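You operate a simulated robot arm through the tools that you are given. There is no shell and no other tool.

Carry out the task below with a simulated robot arm. There is one attempt and no reset: what you move stays moved.

JOB
Fill the tub marked M to its black line and put its lid on.
Fine: on the filling tray under the pail's spout; spout parked again; the lid matches the tub's rim. Set down upright: what you pick out.

Only the result counts: the job must be done as asked and must still hold three seconds after the hand-in. Knocking over, shifting, dropping, spilling or breaking anything else fails it. A push-on lid holds only when it is set on centred and level and pressed home; a screw cap is set on level and turned clockwise until tight.

ROBOT AND FRAMES
A 7-joint arm with a two-finger parallel gripper, fixed in place. Base frame: the origin is on the floor under the middle of its stand, x ahead of it, y to its left, z up. Units: m, degrees, N and s.
With the tool pointing down near the work surface it reaches from about 0.4 to 0.9 m from the base axis. Its first joint turns from -143.0 to 143.0 degrees. Payload 3 kg.
Tool frame: the origin (TCP) lies between the finger pads and is the grasp point; the fingertips stand 0.03 m ahead of it; z points along the fingers, y is the line along which they close. Largest opening 0.094 m; finger width 0.028, thickness 0.01; the body of the gripper, 0.05 by 0.096 m, starts 0.055 m behind the TCP.
Orientation is told as [roll, pitch, yaw] about the base's x, y, z axes, in that order, counted from this pose: with the fingers straight down and closing along the base's y, the tool's x points along the base's -x, its y along +y and its z along -z.

CONTROLS
- The arm moves only by the tool drive_tool. Its argument "moves" is a list of rows, each an object (a shift or turn left out is 0, a gripper value left out holds the last) with "delta_pos": the shift along the tool's x, y, z in m, a list of three; "turn": the turn, a rotation vector about the tool's x, y, z in degrees, a list of three; "hand": the opening in per cent of the stroke, from 0 (shut) to 100 (fully open). In form: [{"delta_pos": [dx, dy, dz], "turn": [rx, ry, rz], "hand": hand}, ...]. A call has 1 to 20 rows; each row shifts and turns the commanded pose from where the row before left it, along the tool's axes as they then stand. A row lasts 0.2 s, in which the tool goes at most 0.05 m and 8.6 degrees; a call with a longer step from one row to the next is refused whole, and so is a gripper value outside its range. Where a pose cannot be reached the arm comes as near as it can. A force on the tool above 90 N (or 10 N above the force at the start of the call, whichever is more), or a blocked arm, ends the call early, and 0.2 s more pass. Each finger travels about 0.072 m/s and halts on what it meets, pressing with about 28 N; the grip force reading is that of the motor and also rises with nothing between the fingers. The clock runs only during rows and for 0.2 s after the last one: add rows that do not move to give the fingers time. It gives the time, the measured TCP pose, the force on the tool (base axes), the opening and the grip force at its end, in the units of the frame above (readings bear some noise), with the torque about the TCP (base axes, N m) and any sound that the robot's microphone picked up, and new pictures: "pictures" is both (left out), scene, wrist or none.
- Cameras (640 x 400 px; columns grow to the right, rows downward): "scene" is fixed at [0.2195, -0.4986, 1.6699]; the picture's right is [0.71, -0.70, 0.00], its down [-0.52, -0.53, -0.67] and it looks along [0.47, 0.47, -0.75] (base axes); focal length 328 px, centre (320, 200). "wrist" rides on the gripper at [0.076, 0.014, -0.103] in the tool frame; the picture's right is [-0.18, 0.98, 0.00], its down [-0.75, -0.14, -0.64] and it looks along [-0.63, -0.12, 0.77] (tool axes); focal length 243 px, centre (320, 200). There is no depth. A picture from a camera that has moved, and an enlarged one, comes with that camera's place and axes in the base frame and with its lens.
- close_up(camera, box): a new picture of the part [left, top, right, bottom] of that camera's present view, enlarged. It takes no simulated time.
- close_job(): hands the job in; it is judged then, once.

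Nothing tells you positions but the pictures and the camera data. Unless the task says otherwise, let go and move clear before handing in.

The tools are called after "Request:" as a command line: name --argument value ..., lists and objects as JSON in quotes. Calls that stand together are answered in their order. drive_tool: Moves the arm, as the interface text tells. Its arguments: {"type":"object","properties":{"moves":{"type":"array","items":{"type":"object","properties":{"delta_pos":{"type":"array","items":{"type":"number"}},"turn":{"type":"array","items":{"type":"number"}},"hand":{"type":"number"}}}},"pictures":{"type":"string","enum":["both","scene","wrist","none"]}},"required":["moves"]} The other tools are called the same way: close_up (camera, box) takes an enlarged picture of a part of a camera's view; close_job () hands the job in.

At the start:

```text
clock: 0.0
position: [0.4305, 0.1266, 1.3074]
ee_rot: [0.1, -0.1, 0.0]
ft_force: [0.1, -0.3, 0.0]
wrist_torque: [0.0, 0.01, -0.03]
gripper_width: 0.0942
grasp_force: 0.1
```

scene: 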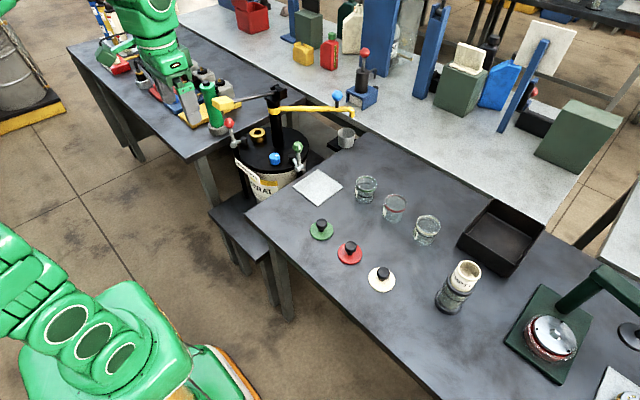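
wrist: 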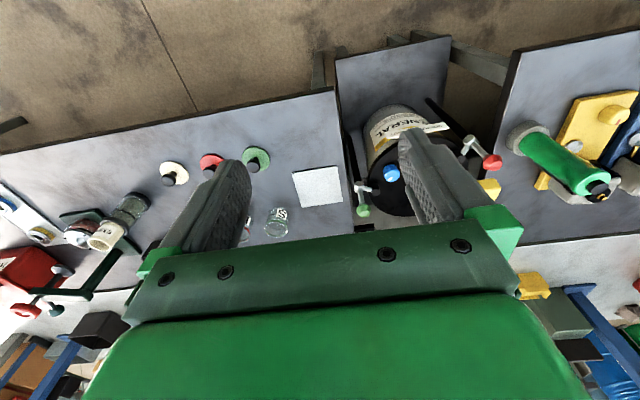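

I see a bench with three glass tubs, three lids (green, red, white), a pail with a pump/spout, and a filling tray. I'll look closer before moving anything.

Request:
close_up --camera "scene" --box '[200, 70, 380, 210]'

Request:
close_up --camera "scene" --box '[290, 160, 450, 300]'

Request:
close_up --camera "scene" --box '[420, 180, 640, 400]'

Request:
close_up --camera "wrist" --box '[60, 120, 340, 260]'

Request:
close_up --camera "wrist" --box '[320, 80, 560, 240]'

```text
2.86 times, centred on (290, 140) of scene
camera zoom: at [0.2195, -0.4986, 1.6699], right [0.71, -0.7, 0.0], down [-0.52, -0.53, -0.67], along [0.47, 0.47, -0.75], focal length 937 px, centre (406, 371)
```

zoom: 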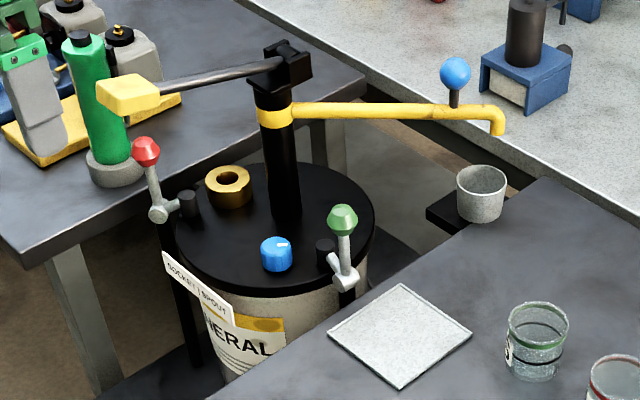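

```text
2.86 times, centred on (370, 230) of scene
camera zoom: at [0.2195, -0.4986, 1.6699], right [0.71, -0.7, 0.0], down [-0.52, -0.53, -0.67], along [0.47, 0.47, -0.75], focal length 937 px, centre (177, 114)
```

zoom: 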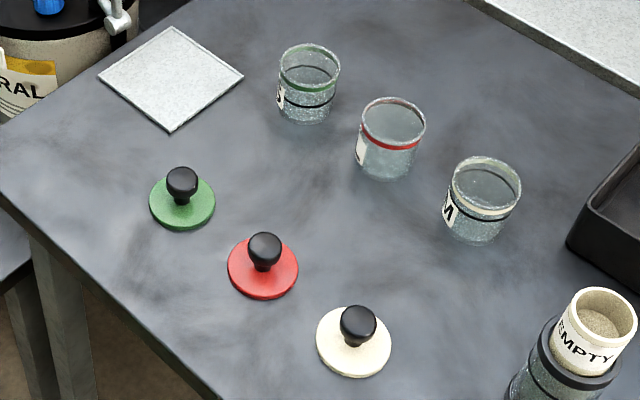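

```text
1.82 times, centred on (530, 290) of scene
camera zoom: at [0.2195, -0.4986, 1.6699], right [0.71, -0.7, 0.0], down [-0.52, -0.53, -0.67], along [0.47, 0.47, -0.75], focal length 596 px, centre (-62, 36)
```

zoom: 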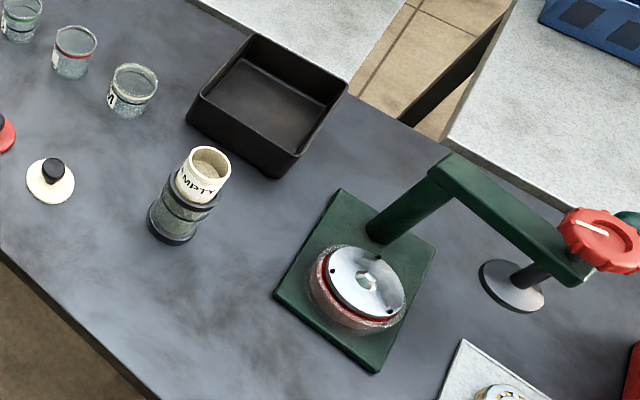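

```text
2.29 times, centred on (200, 190) of wrist
camera zoom: at [0.3551, 0.1411, 1.4073], right [0.18, 0.98, 0.0], down [0.75, -0.14, 0.64], along [0.63, -0.12, -0.77], focal length 555 px, centre (594, 223)
```

zoom: 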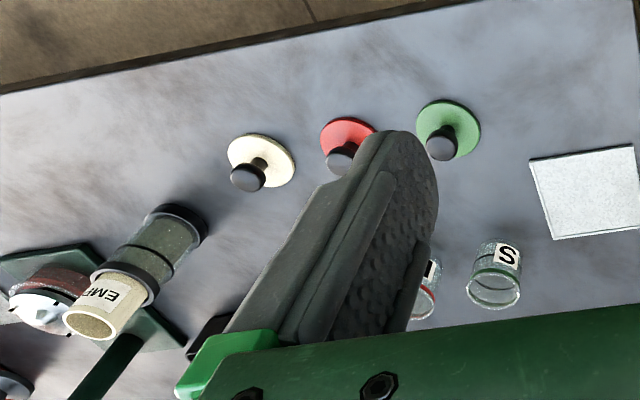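

```text
2.50 times, centred on (440, 160) of wrist
camera zoom: at [0.3551, 0.1411, 1.4073], right [0.18, 0.98, 0.0], down [0.75, -0.14, 0.64], along [0.63, -0.12, -0.77], focal length 606 px, centre (20, 300)
```

zoom: 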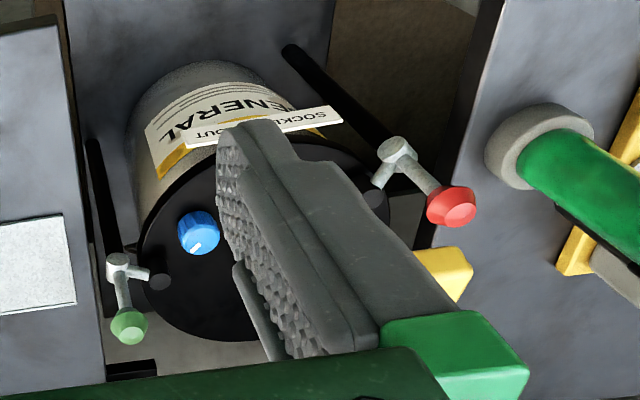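

The cream-rimmed tub looks like M, the white plate is the filling tray, and the yellow spout is parked over a small grey cup. I'll zoom in on the pump controls and labels.

Request:
close_up --camera "scene" --box '[220, 80, 300, 130]'

Request:
close_up --camera "scene" --box '[225, 120, 315, 205]'

Request:
close_up --camera "scene" --box '[300, 80, 370, 160]'

Request:
close_up --camera "scene" --box '[390, 200, 450, 255]'

Request:
close_up --camera "scene" --box '[350, 170, 410, 225]'

Request:
close_up --camera "wrist" --box '[360, 100, 460, 170]'

Request:
close_up --camera "scene" --box '[300, 210, 410, 300]'

Request:
close_up --camera "scene" --box '[425, 250, 495, 325]'

```text
8.00 times, centred on (260, 105) of scene
camera zoom: at [0.2195, -0.4986, 1.6699], right [0.71, -0.7, 0.0], down [-0.52, -0.53, -0.67], along [0.47, 0.47, -0.75], focal length 2623 px, centre (800, 960)
```

zoom: 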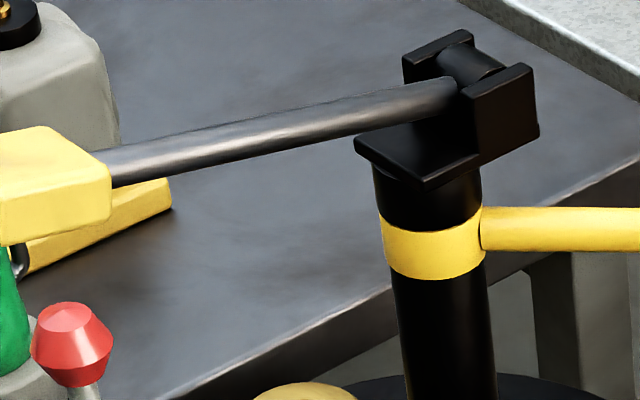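

```text
4.71 times, centred on (270, 162) of scene
camera zoom: at [0.2195, -0.4986, 1.6699], right [0.71, -0.7, 0.0], down [-0.52, -0.53, -0.67], along [0.47, 0.47, -0.75], focal length 1543 px, centre (555, 376)
```

zoom: 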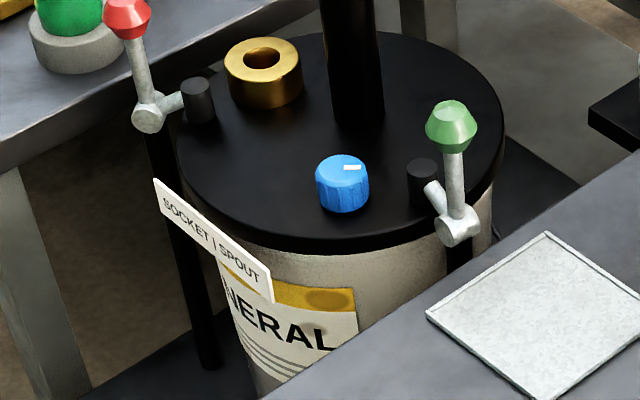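

```text
5.00 times, centred on (335, 120) of scene
camera zoom: at [0.2195, -0.4986, 1.6699], right [0.71, -0.7, 0.0], down [-0.52, -0.53, -0.67], along [0.47, 0.47, -0.75], focal length 1639 px, centre (245, 600)
```

zoom: 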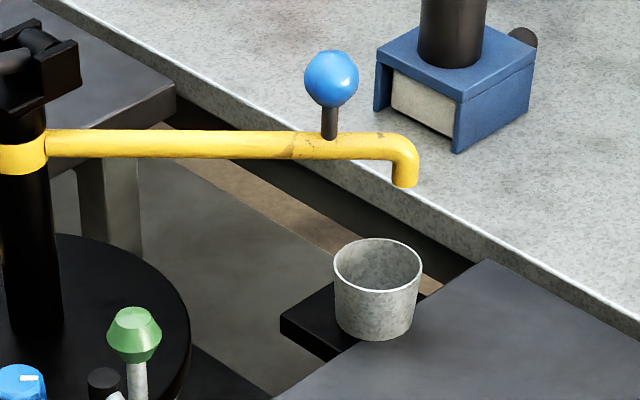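

```text
7.27 times, centred on (420, 228) of scene
camera zoom: at [0.2195, -0.4986, 1.6699], right [0.71, -0.7, 0.0], down [-0.52, -0.53, -0.67], along [0.47, 0.47, -0.75], focal length 2385 px, centre (-407, 0)
```

zoom: 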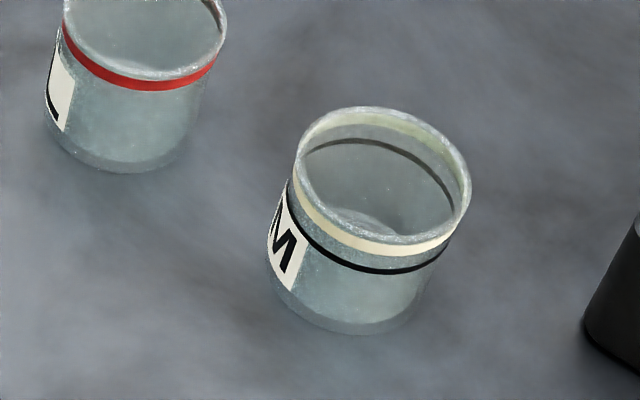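

```text
7.27 times, centred on (380, 198) of scene
camera zoom: at [0.2195, -0.4986, 1.6699], right [0.71, -0.7, 0.0], down [-0.52, -0.53, -0.67], along [0.47, 0.47, -0.75], focal length 2385 px, centre (-116, 218)
```

zoom: 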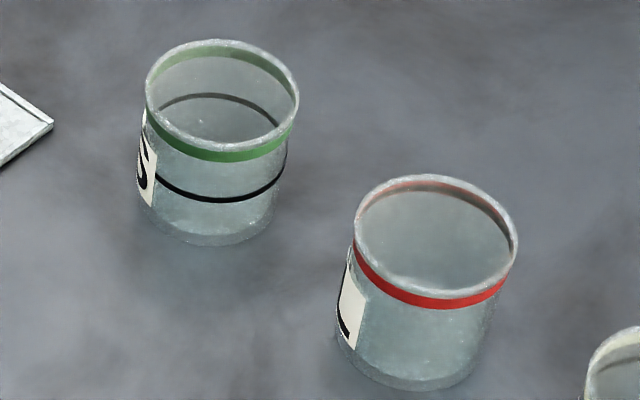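

```text
5.71 times, centred on (410, 135) of wrist
camera zoom: at [0.3551, 0.1411, 1.4073], right [0.18, 0.98, 0.0], down [0.75, -0.14, 0.64], along [0.63, -0.12, -0.77], focal length 1386 px, centre (-194, 571)
```

zoom: 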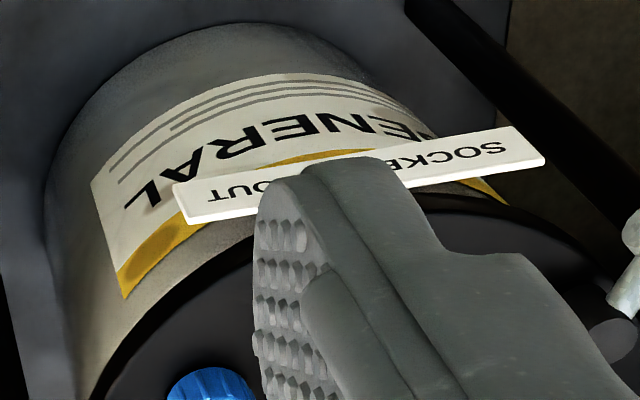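

```text
4.44 times, centred on (355, 255) of scene
camera zoom: at [0.2195, -0.4986, 1.6699], right [0.71, -0.7, 0.0], down [-0.52, -0.53, -0.67], along [0.47, 0.47, -0.75], focal length 1457 px, centre (164, -44)
```

zoom: 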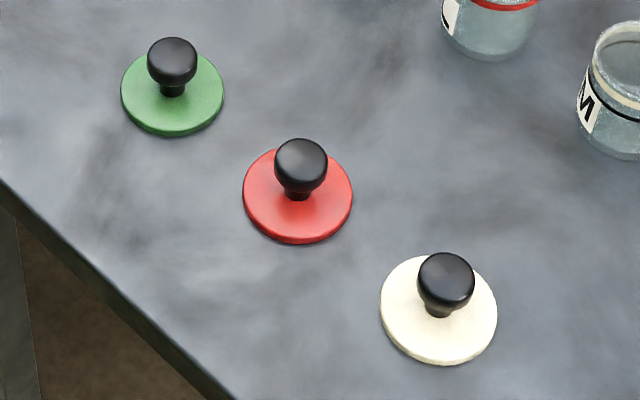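

```text
5.33 times, centred on (460, 288) of scene
camera zoom: at [0.2195, -0.4986, 1.6699], right [0.71, -0.7, 0.0], down [-0.52, -0.53, -0.67], along [0.47, 0.47, -0.75], focal length 1749 px, centre (-427, -267)
```

zoom: 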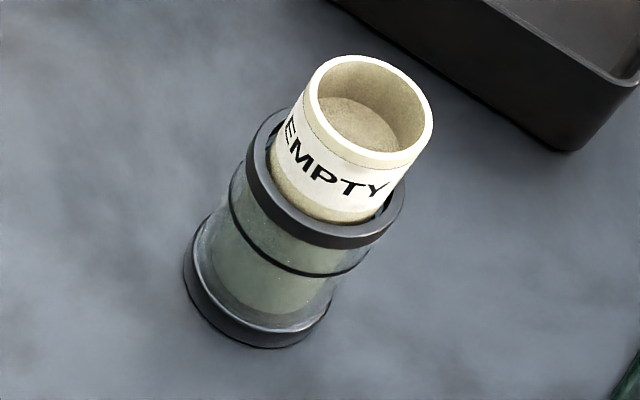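

The blue knob with a white pointer sits by a "SOCKET | SPOUT" plate, so it looks like a selector. I'll zoom in on it, the two levers, and the spout before moving.

Request:
close_up --camera "scene" --box '[258, 145, 290, 170]'

Request:
close_up --camera "wrist" --box '[375, 155, 410, 185]'

Request:
close_up --camera "scene" --box '[218, 110, 258, 150]'

Request:
close_up --camera "scene" --box '[280, 135, 320, 175]'

Request:
close_up --camera "scene" --box '[325, 85, 365, 115]'

Request:
close_up --camera "scene" --box '[200, 80, 290, 130]'

Request:
close_up --camera "scene" --box '[232, 155, 282, 200]'

Request:
close_up --camera "scene" --box '[285, 160, 350, 210]'

```text
16.00 times, centred on (274, 158) of scene
camera zoom: at [0.2195, -0.4986, 1.6699], right [0.71, -0.7, 0.0], down [-0.52, -0.53, -0.67], along [0.47, 0.47, -0.75], focal length 5246 px, centre (1056, 880)
```

zoom: 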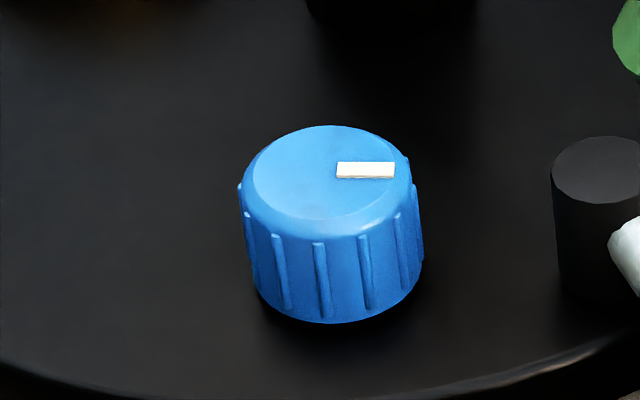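

```text
13.33 times, centred on (392, 170) of wrist
camera zoom: at [0.3551, 0.1411, 1.4073], right [0.18, 0.98, 0.0], down [0.75, -0.14, 0.64], along [0.63, -0.12, -0.77], focal length 3235 px, centre (-647, 600)
```

zoom: 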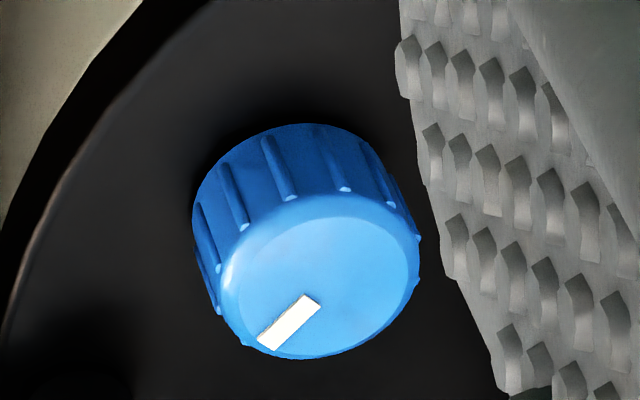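

```text
10.00 times, centred on (238, 130) of scene
camera zoom: at [0.2195, -0.4986, 1.6699], right [0.71, -0.7, 0.0], down [-0.52, -0.53, -0.67], along [0.47, 0.47, -0.75], focal length 3279 px, centre (1140, 900)
```

zoom: 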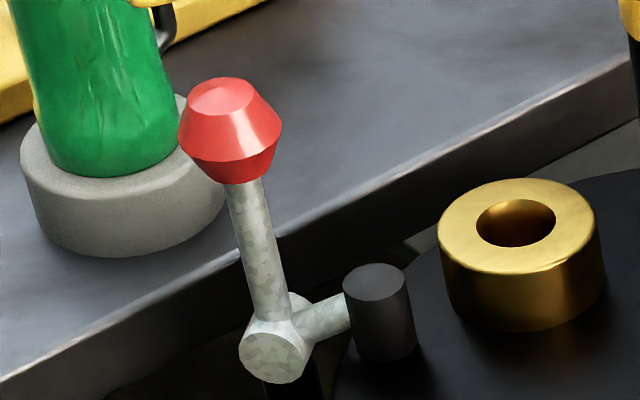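

```text
10.00 times, centred on (300, 155) of scene
camera zoom: at [0.2195, -0.4986, 1.6699], right [0.71, -0.7, 0.0], down [-0.52, -0.53, -0.67], along [0.47, 0.47, -0.75], focal length 3279 px, centre (520, 650)
```

zoom: 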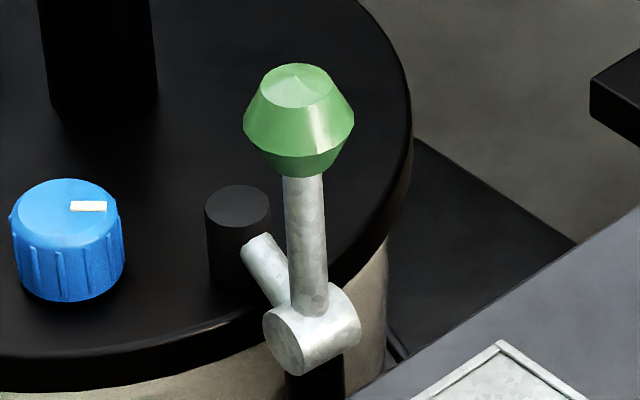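

```text
13.33 times, centred on (345, 100) of scene
camera zoom: at [0.2195, -0.4986, 1.6699], right [0.71, -0.7, 0.0], down [-0.52, -0.53, -0.67], along [0.47, 0.47, -0.75], focal length 4372 px, centre (-13, 1533)
```

zoom: 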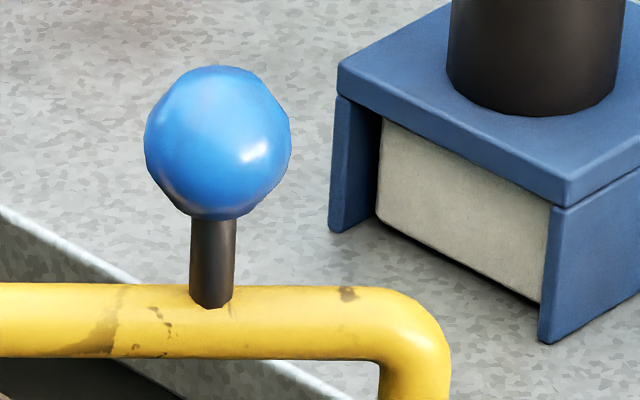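

```text
7.11 times, centred on (245, 105) of scene
camera zoom: at [0.2195, -0.4986, 1.6699], right [0.71, -0.7, 0.0], down [-0.52, -0.53, -0.67], along [0.47, 0.47, -0.75], focal length 2332 px, centre (853, 876)
```

zoom: 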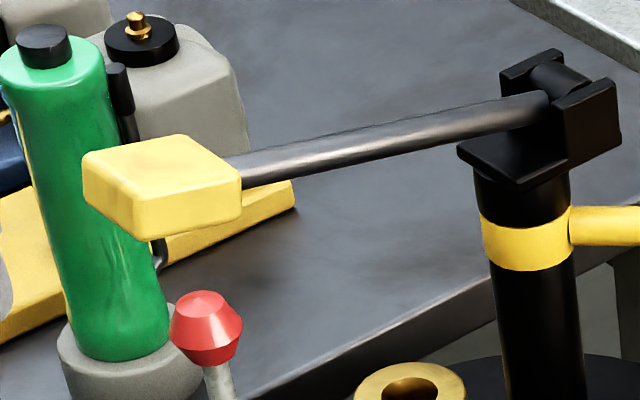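

```text
8.89 times, centred on (257, 178) of scene
camera zoom: at [0.2195, -0.4986, 1.6699], right [0.71, -0.7, 0.0], down [-0.52, -0.53, -0.67], along [0.47, 0.47, -0.75], focal length 2914 px, centre (880, 400)
```

zoom: 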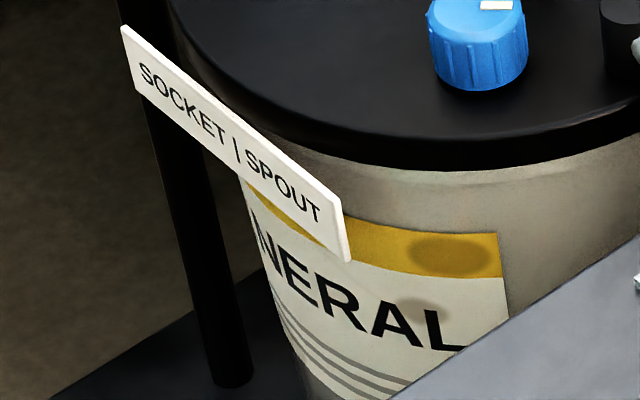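

```text
8.00 times, centred on (318, 185) of scene
camera zoom: at [0.2195, -0.4986, 1.6699], right [0.71, -0.7, 0.0], down [-0.52, -0.53, -0.67], along [0.47, 0.47, -0.75], focal length 2623 px, centre (340, 320)
```

zoom: 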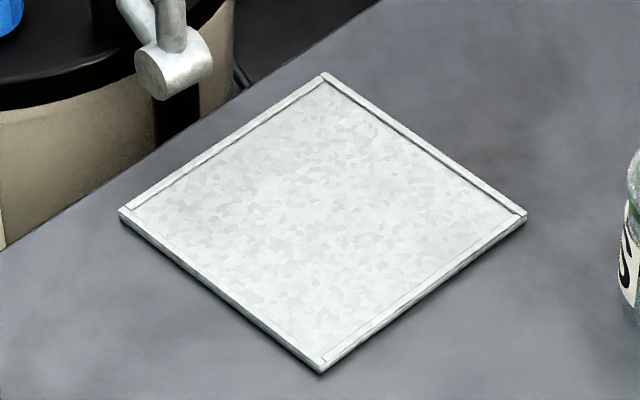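

The pointer aims away and to the right of the robot side, which seems to be the SPOUT side. I'll move the arm sideways, high above everything, to view the pump from a second angle and triangulate positions.

Request:
drive_tool --moves '[{"delta_pos": [0, -0.04, 0]}, {"delta_pos": [0, -0.048, 0]}, {"delta_pos": [0, -0.048, 0]}, {"delta_pos": [0, -0.048, 0]}, {"delta_pos": [0, -0.04, 0]}, {}]'

```text
clock: 1.4
position: [0.4314, -0.0977, 1.3061]
ee_rot: [0.0, 0.0, 0.1]
ft_force: [-1.0, 0.7, 0.8]
wrist_torque: [-0.01, 0.02, 0.0]
gripper_width: 0.0941
grasp_force: 0.1
camera wrist: at [0.3542, -0.083, 1.4074], right [0.18, 0.98, 0.0], down [0.75, -0.14, 0.64], along [0.63, -0.12, -0.77], focal length 243 px, centre (320, 200)
```

scene: 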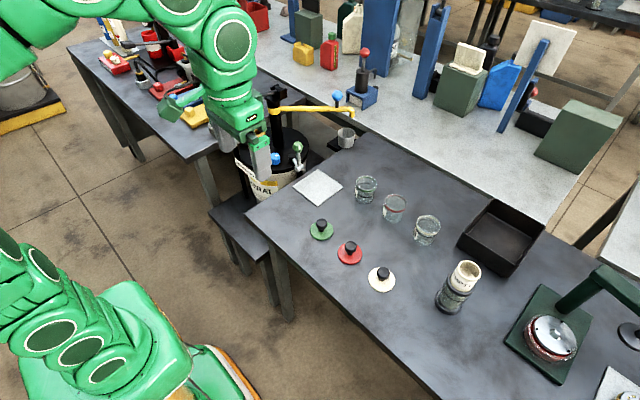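
wrist: 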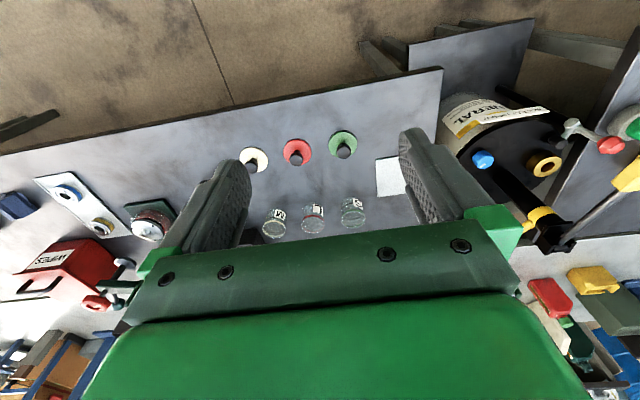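

The pump is now visible in the wrist view (upside down). I'll zoom in there for triangulation.

Request:
close_up --camera "wrist" --box '[440, 80, 640, 260]'

Request:
close_up --camera "wrist" --box '[465, 90, 575, 160]'

Request:
close_up --camera "wrist" --box '[230, 120, 430, 245]'

Request:
close_up --camera "wrist" --box '[520, 160, 640, 250]'

```text
2.22 times, centred on (540, 170) of wrist
camera zoom: at [0.3542, -0.083, 1.4074], right [0.18, 0.98, 0.0], down [0.75, -0.14, 0.64], along [0.63, -0.12, -0.77], focal length 539 px, centre (-169, 267)
```

zoom: 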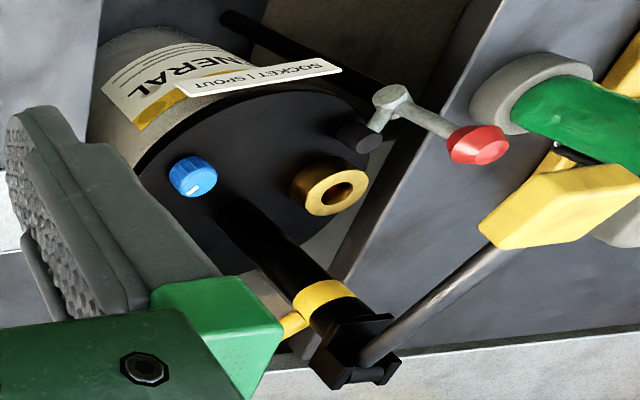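

```text
5.71 times, centred on (520, 125) of wrist
camera zoom: at [0.3542, -0.083, 1.4074], right [0.18, 0.98, 0.0], down [0.75, -0.14, 0.64], along [0.63, -0.12, -0.77], focal length 1386 px, centre (-823, 629)
```

zoom: 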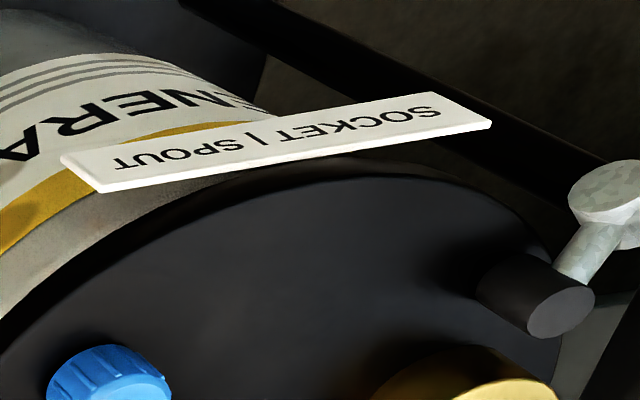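

```text
3.20 times, centred on (330, 182) of wrist
camera zoom: at [0.3542, -0.083, 1.4074], right [0.18, 0.98, 0.0], down [0.75, -0.14, 0.64], along [0.63, -0.12, -0.77], focal length 776 px, centre (288, 256)
```

zoom: 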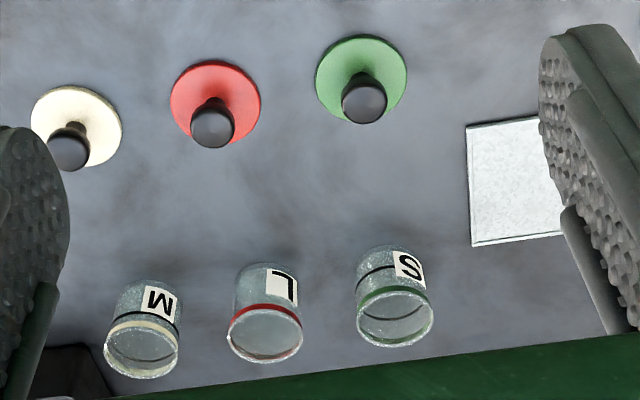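

```text
4.44 times, centred on (580, 205) of wrist
camera zoom: at [0.3542, -0.083, 1.4074], right [0.18, 0.98, 0.0], down [0.75, -0.14, 0.64], along [0.63, -0.12, -0.77], focal length 1078 px, centre (-836, 178)
```

zoom: 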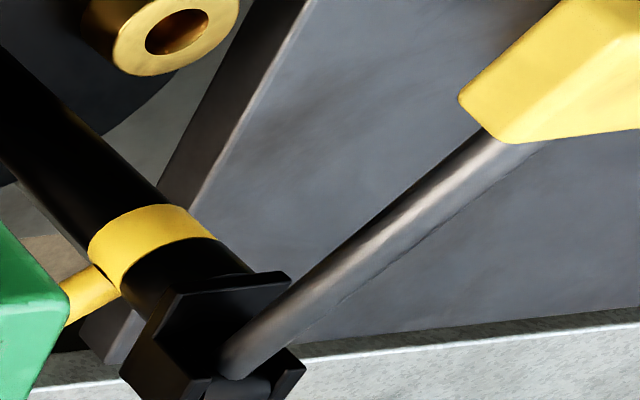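

Triangulation puts the bench top at z≈0.85, tub M near (0.842, -0.313), the tray centre near (0.765, 0.062), the cream lid near (0.64, -0.31), and the pump post near (0.825, 0.352). I'll move above tub M and check alignment with the wrist camera.

Request:
drive_tool --moves '[{"delta_pos": [-0.0342, -0.0179, 0.0203]}, {"delta_pos": [-0.0342, -0.0179, 0.0203]}, {"delta_pos": [-0.0342, -0.0179, 0.0203]}, {"delta_pos": [-0.0342, -0.0179, 0.0203]}, {"delta_pos": [-0.0342, -0.0179, 0.0203]}, {"delta_pos": [-0.0342, -0.0179, 0.0203]}, {"delta_pos": [-0.0342, -0.0179, 0.0203]}, {"delta_pos": [-0.0342, -0.0179, 0.0203]}, {"delta_pos": [-0.0342, -0.0179, 0.0203]}, {"delta_pos": [-0.0342, -0.0179, 0.0203]}, {"delta_pos": [-0.0342, -0.0179, 0.0203]}, {"delta_pos": [-0.0342, -0.0179, 0.0203]}, {}, {}]'

```text
clock: 4.4
position: [0.801, -0.2923, 1.0743]
ee_rot: [0.0, 0.0, -0.1]
ft_force: [0.7, 0.4, -0.7]
wrist_torque: [-0.02, 0.01, 0.0]
gripper_width: 0.094
grasp_force: 0.1
out of reach, approached as far as the arm can: row 11, 12
camera wrist: at [0.7238, -0.277, 1.1761], right [0.18, 0.98, 0.0], down [0.75, -0.14, 0.64], along [0.63, -0.12, -0.77], focal length 243 px, centre (320, 200)
```

scene: 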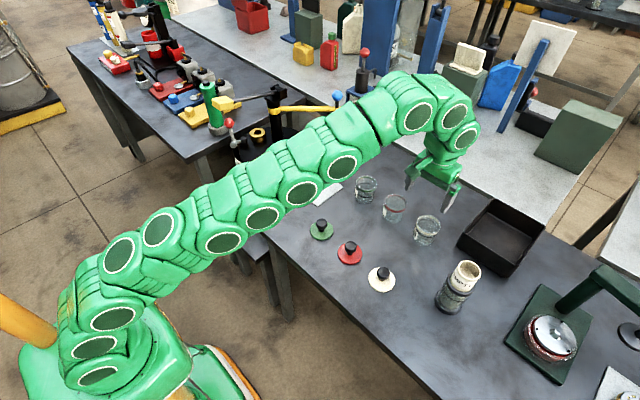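
wrist: 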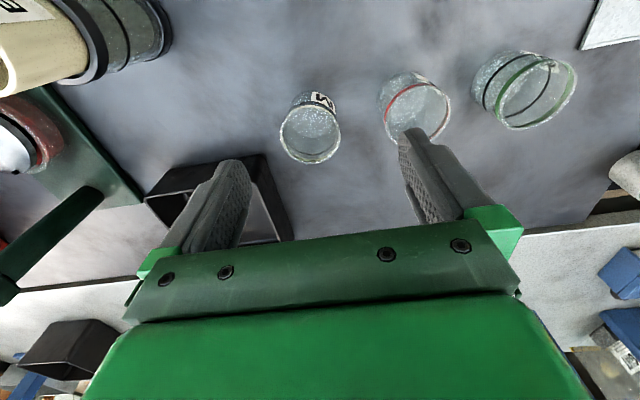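

The arm reaches its limit at this height, about 4 cm short. I'll check the tub's exact position from here before going lower.

Request:
close_up --camera "wrist" --box '[260, 70, 400, 180]'

Request:
close_up --camera "scene" --box '[380, 120, 500, 260]'

```text
3.64 times, centred on (330, 125) of wrist
camera zoom: at [0.7238, -0.277, 1.1761], right [0.18, 0.98, 0.0], down [0.75, -0.14, 0.64], along [0.63, -0.12, -0.77], focal length 882 px, centre (284, 473)
```

zoom: 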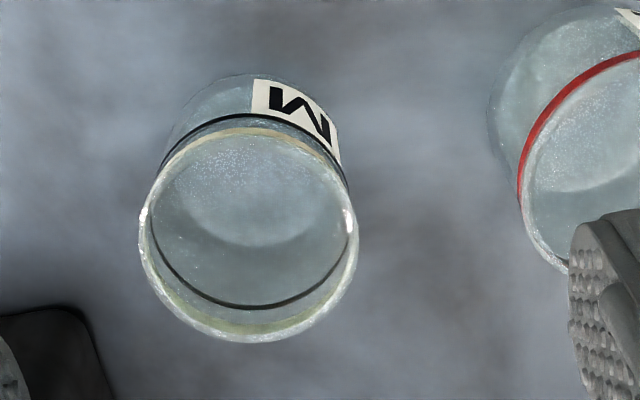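

```text
2.86 times, centred on (440, 190) of scene
camera zoom: at [0.2195, -0.4986, 1.6699], right [0.71, -0.7, 0.0], down [-0.52, -0.53, -0.67], along [0.47, 0.47, -0.75], focal length 937 px, centre (-23, 229)
```

zoom: 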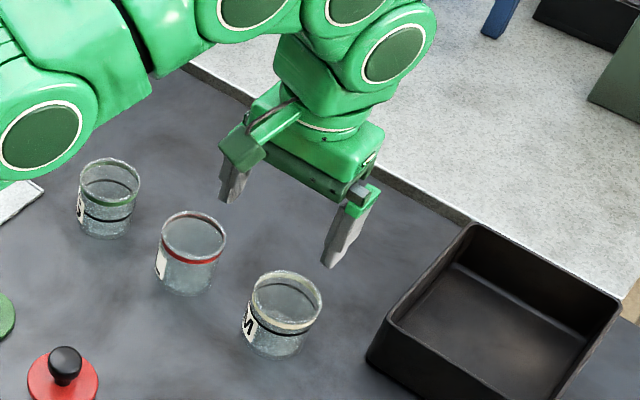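

Tub M's rim centre is at about (0.840, -0.311). I'll lower to just above the rim height and see whether the reach improves.

Request:
drive_tool --moves '[{"delta_pos": [0, 0, 0.03]}, {"delta_pos": [0, 0, 0.03]}, {"delta_pos": [0, 0, 0.02]}, {}, {}]'

```text
clock: 5.6
position: [0.8005, -0.2915, 0.9957]
ee_rot: [0.0, 0.0, 0.0]
ft_force: [-0.4, -0.3, -1.4]
wrist_torque: [-0.03, 0.03, -0.01]
gripper_width: 0.094
grasp_force: 0.0
camera wrist: at [0.7244, -0.2765, 1.0956], right [0.18, 0.98, 0.0], down [0.75, -0.14, 0.64], along [0.63, -0.12, -0.77], focal length 243 px, centre (320, 200)
```

scene: 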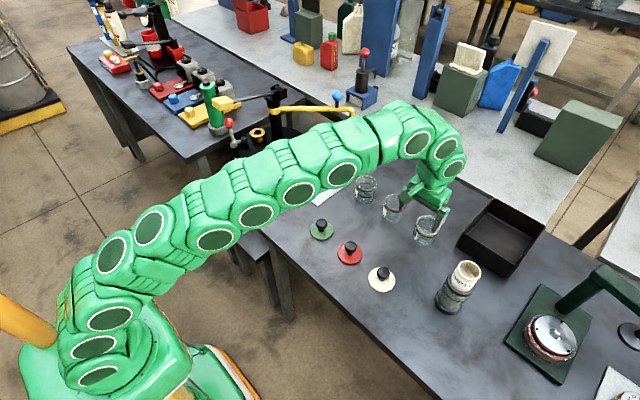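
wrist: 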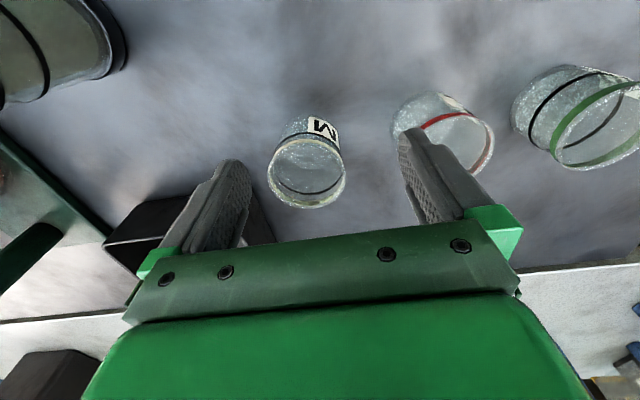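

Now I'll extend toward the tub's centre at this lower height.

Request:
drive_tool --moves '[{"delta_pos": [-0.0395, -0.0195, 0.0]}, {}, {}]'

Request:
close_up --camera "wrist" --box '[220, 100, 440, 240]'

```text
clock: 6.4
position: [0.8318, -0.3066, 0.9948]
ee_rot: [0.0, 0.0, 0.0]
ft_force: [0.3, -0.5, -0.1]
wrist_torque: [0.0, 0.03, -0.04]
gripper_width: 0.094
grasp_force: 0.1
out of reach, approached as far as the arm can: row 1
camera wrist: at [0.7539, -0.2913, 1.0957], right [0.18, 0.98, 0.0], down [0.75, -0.14, 0.64], along [0.63, -0.12, -0.77], focal length 243 px, centre (320, 200)
```

scene: 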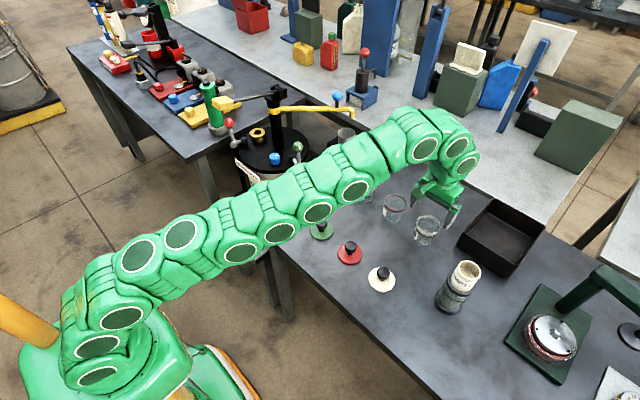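
wrist: 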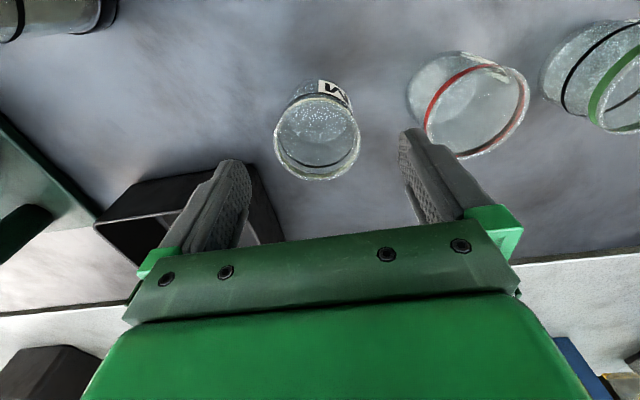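

```text
2.86 times, centred on (330, 170) of wrist
camera zoom: at [0.7539, -0.2913, 1.0957], right [0.18, 0.98, 0.0], down [0.75, -0.14, 0.64], along [0.63, -0.12, -0.77], focal length 693 px, centre (291, 286)
```

zoom: 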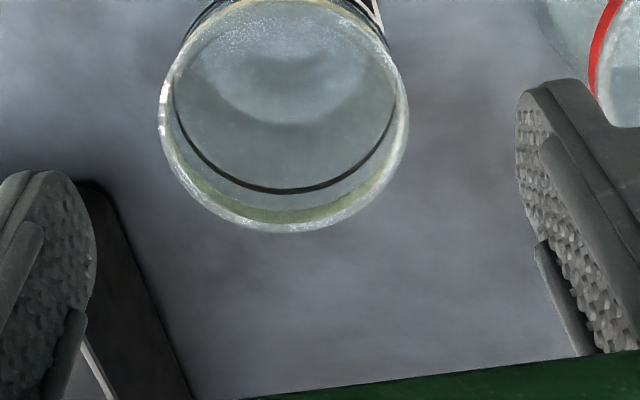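

The gripper is within 1 cm of the tub's centre line, with room for the fingers on both sides. I'll descend in small steps, shifting the last few millimetres once lower.

Request:
drive_tool --moves '[{"delta_pos": [0, 0, 0.025]}, {"delta_pos": [0, 0, 0.02]}, {"delta_pos": [-0.007, -0.003, 0]}, {}, {}]'

Request:
close_up --camera "wrist" --box '[180, 80, 480, 280]'

Request:
close_up --camera "scene" --box '[390, 160, 490, 260]'

```text
clock: 7.6
position: [0.8389, -0.3093, 0.9515]
ee_rot: [0.0, 0.0, 0.0]
ft_force: [0.4, -0.6, -1.1]
wrist_torque: [0.02, 0.02, -0.02]
gripper_width: 0.0941
grasp_force: 0.1
camera wrist: at [0.7612, -0.2947, 1.0512], right [0.18, 0.98, 0.0], down [0.75, -0.14, 0.64], along [0.63, -0.12, -0.77], focal length 243 px, centre (320, 200)
```

scene: 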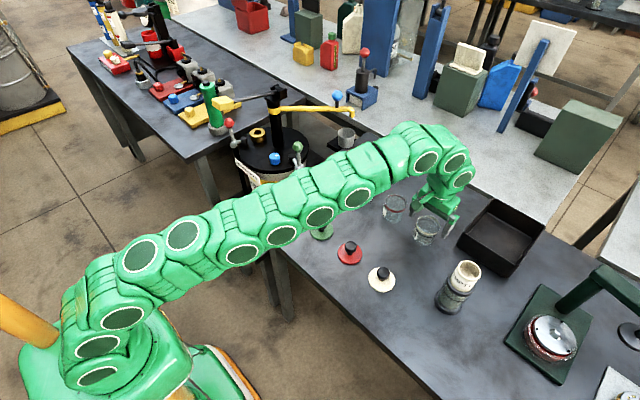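
wrist: 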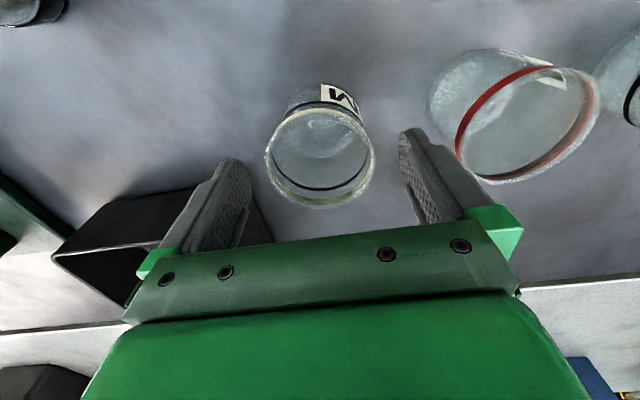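

```text
2.00 times, centred on (330, 180) of wrist
camera zoom: at [0.7612, -0.2947, 1.0512], right [0.18, 0.98, 0.0], down [0.75, -0.14, 0.64], along [0.63, -0.12, -0.77], focal length 485 px, centre (300, 240)
```

zoom: 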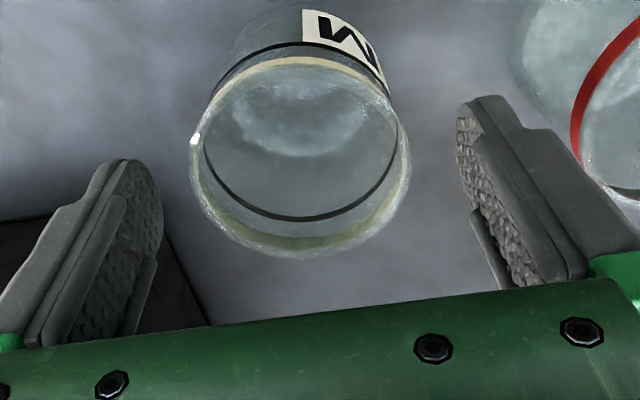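

```text
4.00 times, centred on (440, 210) of scene
camera zoom: at [0.2195, -0.4986, 1.6699], right [0.71, -0.7, 0.0], down [-0.52, -0.53, -0.67], along [0.47, 0.47, -0.75], focal length 1312 px, centre (-160, 160)
```

zoom: 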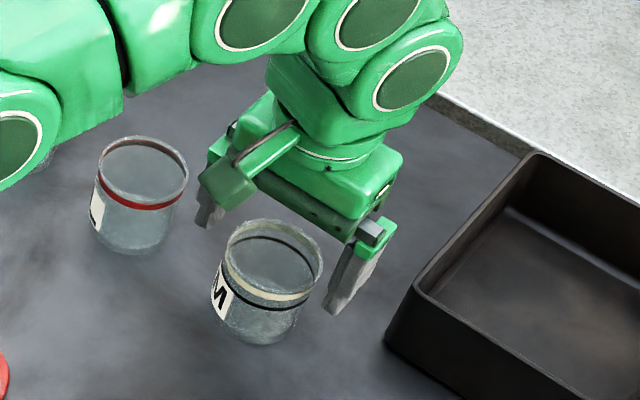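

The tub is centred between the fingers to within a few millimetres. I'll descend to grasp height and close gently.

Request:
drive_tool --moves '[{"delta_pos": [0, 0, 0.02]}, {"delta_pos": [0, 0, 0.02]}, {"delta_pos": [0, 0, 0.0195]}, {}]'

Request:
close_up --camera "wrist" --box '[180, 80, 480, 280]'

Request:
close_up --camera "scene" --box '[390, 160, 490, 260]'

```text
clock: 8.6
position: [0.8378, -0.3087, 0.8902]
ee_rot: [0.0, 0.1, 0.0]
ft_force: [0.6, 0.1, -0.5]
wrist_torque: [0.0, 0.0, 0.01]
gripper_width: 0.0939
grasp_force: 0.1
camera wrist: at [0.7613, -0.2945, 0.9922], right [0.18, 0.98, 0.0], down [0.75, -0.14, 0.64], along [0.63, -0.12, -0.77], focal length 243 px, centre (320, 200)
```

scene: 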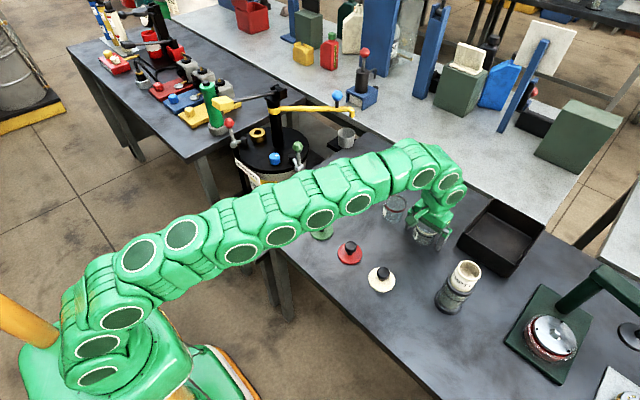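
wrist: 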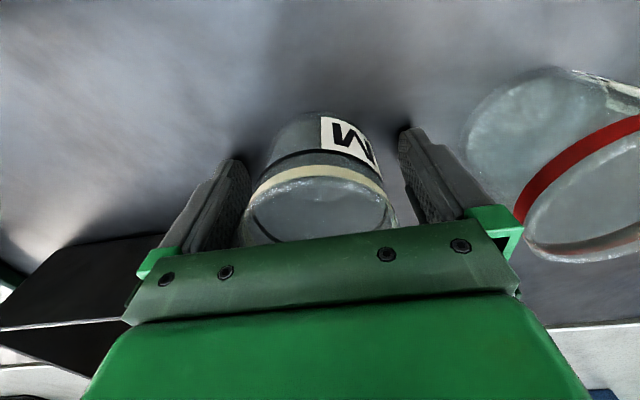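

```text
2.00 times, centred on (330, 180) of wrist
camera zoom: at [0.7613, -0.2945, 0.9922], right [0.18, 0.98, 0.0], down [0.75, -0.14, 0.64], along [0.63, -0.12, -0.77], focal length 485 px, centre (300, 240)
```

zoom: 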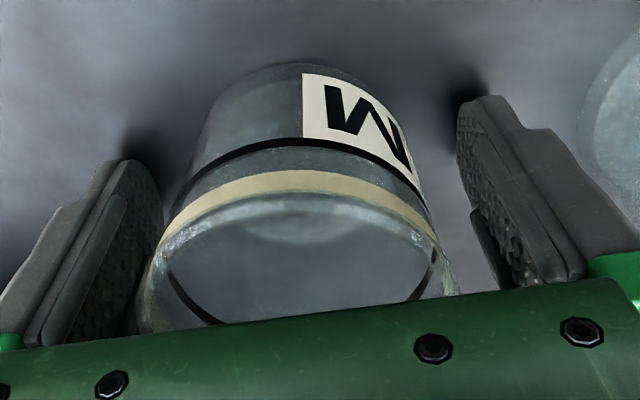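

```text
4.00 times, centred on (440, 210) of scene
camera zoom: at [0.2195, -0.4986, 1.6699], right [0.71, -0.7, 0.0], down [-0.52, -0.53, -0.67], along [0.47, 0.47, -0.75], focal length 1312 px, centre (-160, 160)
```

zoom: 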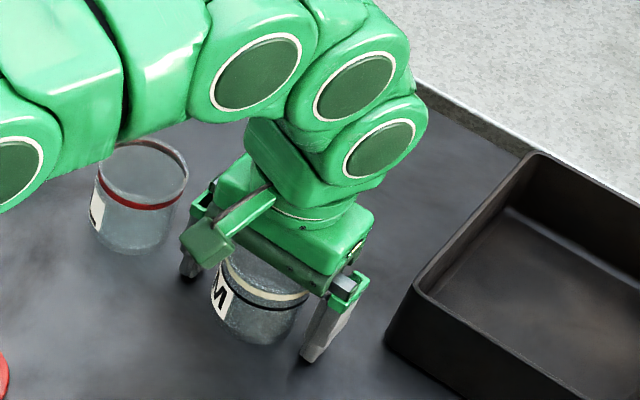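

Both fingers flank the tub symmetrically. Closing now.

Request:
drive_tool --moves '[{"hand": 0}, {}, {}, {}]'

Request:
close_up --camera "wrist" --box '[180, 80, 480, 280]'

```text
clock: 9.6
position: [0.838, -0.3098, 0.8917]
ee_rot: [0.0, 0.1, 0.0]
ft_force: [1.2, 0.0, 1.1]
wrist_torque: [0.06, -0.02, 0.01]
gripper_width: 0.0657
grasp_force: 28.0
camera wrist: at [0.7613, -0.2945, 0.9923], right [0.18, 0.98, 0.0], down [0.75, -0.14, 0.64], along [0.63, -0.12, -0.77], focal length 243 px, centre (320, 200)
```

scene: 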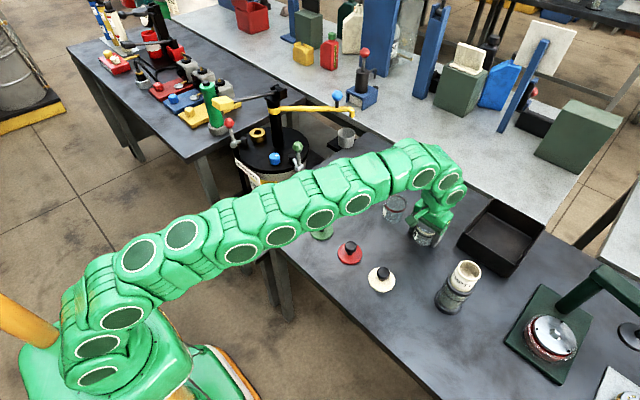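
wrist: 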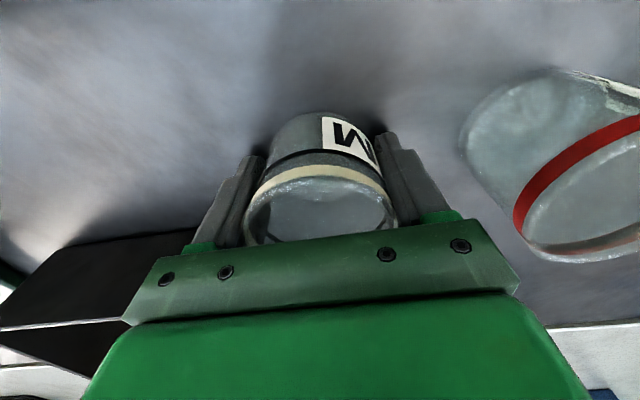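

```text
2.00 times, centred on (330, 180) of wrist
camera zoom: at [0.7613, -0.2945, 0.9923], right [0.18, 0.98, 0.0], down [0.75, -0.14, 0.64], along [0.63, -0.12, -0.77], focal length 485 px, centre (300, 240)
```

zoom: 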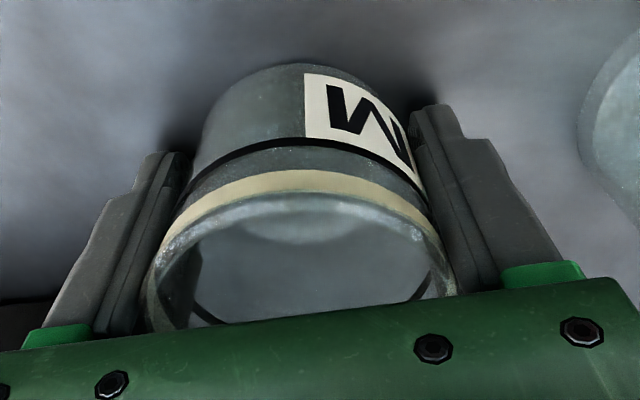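

The tub is held (65.7 mm wide, 28 N). I'll lift straight up, then pull inward and up, staying above the other tubs.

Request:
drive_tool --moves '[{"delta_pos": [0, 0, -0.02]}, {"delta_pos": [0, 0, -0.03]}, {"delta_pos": [0.01, 0, -0.03]}, {"delta_pos": [0.03, 0, -0.03]}, {"delta_pos": [0.03, 0, -0.02]}, {"delta_pos": [0.005, 0.03, -0.01]}, {"delta_pos": [0.0, 0.04, 0]}, {"delta_pos": [0.0, 0.04, 0]}, {"delta_pos": [0.0, 0.03, 0]}, {}]'

Request:
close_up --camera "wrist" --box '[500, 140, 640, 340]'

Request:
close_up --camera "scene" --box '[350, 100, 480, 240]'

```text
clock: 11.8
position: [0.7625, -0.1684, 1.0299]
ee_rot: [0.0, 0.0, 0.0]
ft_force: [0.0, 0.8, -1.2]
wrist_torque: [-0.03, 0.0, 0.04]
gripper_width: 0.0655
grasp_force: 27.7
camera wrist: at [0.6865, -0.1547, 1.1315], right [0.18, 0.98, 0.0], down [0.75, -0.14, 0.64], along [0.63, -0.12, -0.77], focal length 243 px, centre (320, 200)
```

scene: 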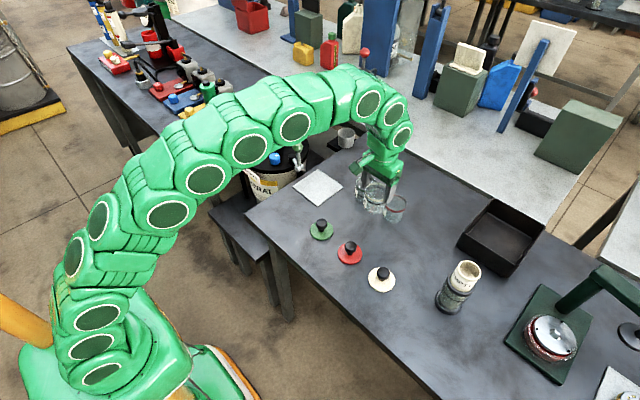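
wrist: 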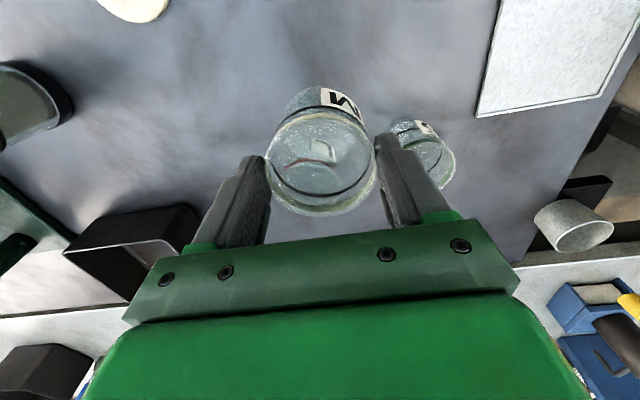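

```text
2.00 times, centred on (570, 240) of wrist
camera zoom: at [0.6865, -0.1547, 1.1315], right [0.18, 0.98, 0.0], down [0.75, -0.14, 0.64], along [0.63, -0.12, -0.77], focal length 485 px, centre (-180, 120)
```

zoom: 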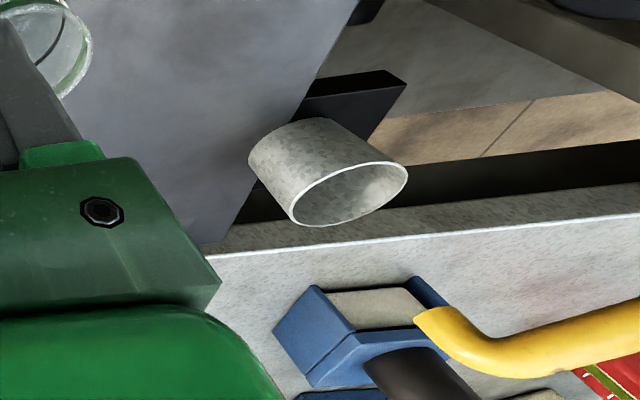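

```text
2.86 times, centred on (415, 170) of scene
camera zoom: at [0.2195, -0.4986, 1.6699], right [0.71, -0.7, 0.0], down [-0.52, -0.53, -0.67], along [0.47, 0.47, -0.75], focal length 937 px, centre (49, 286)
```

zoom: 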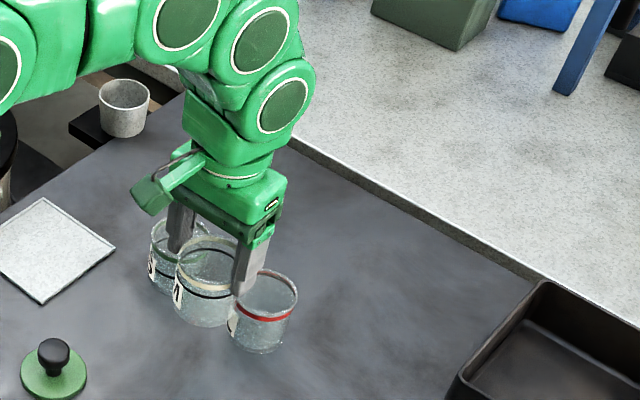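

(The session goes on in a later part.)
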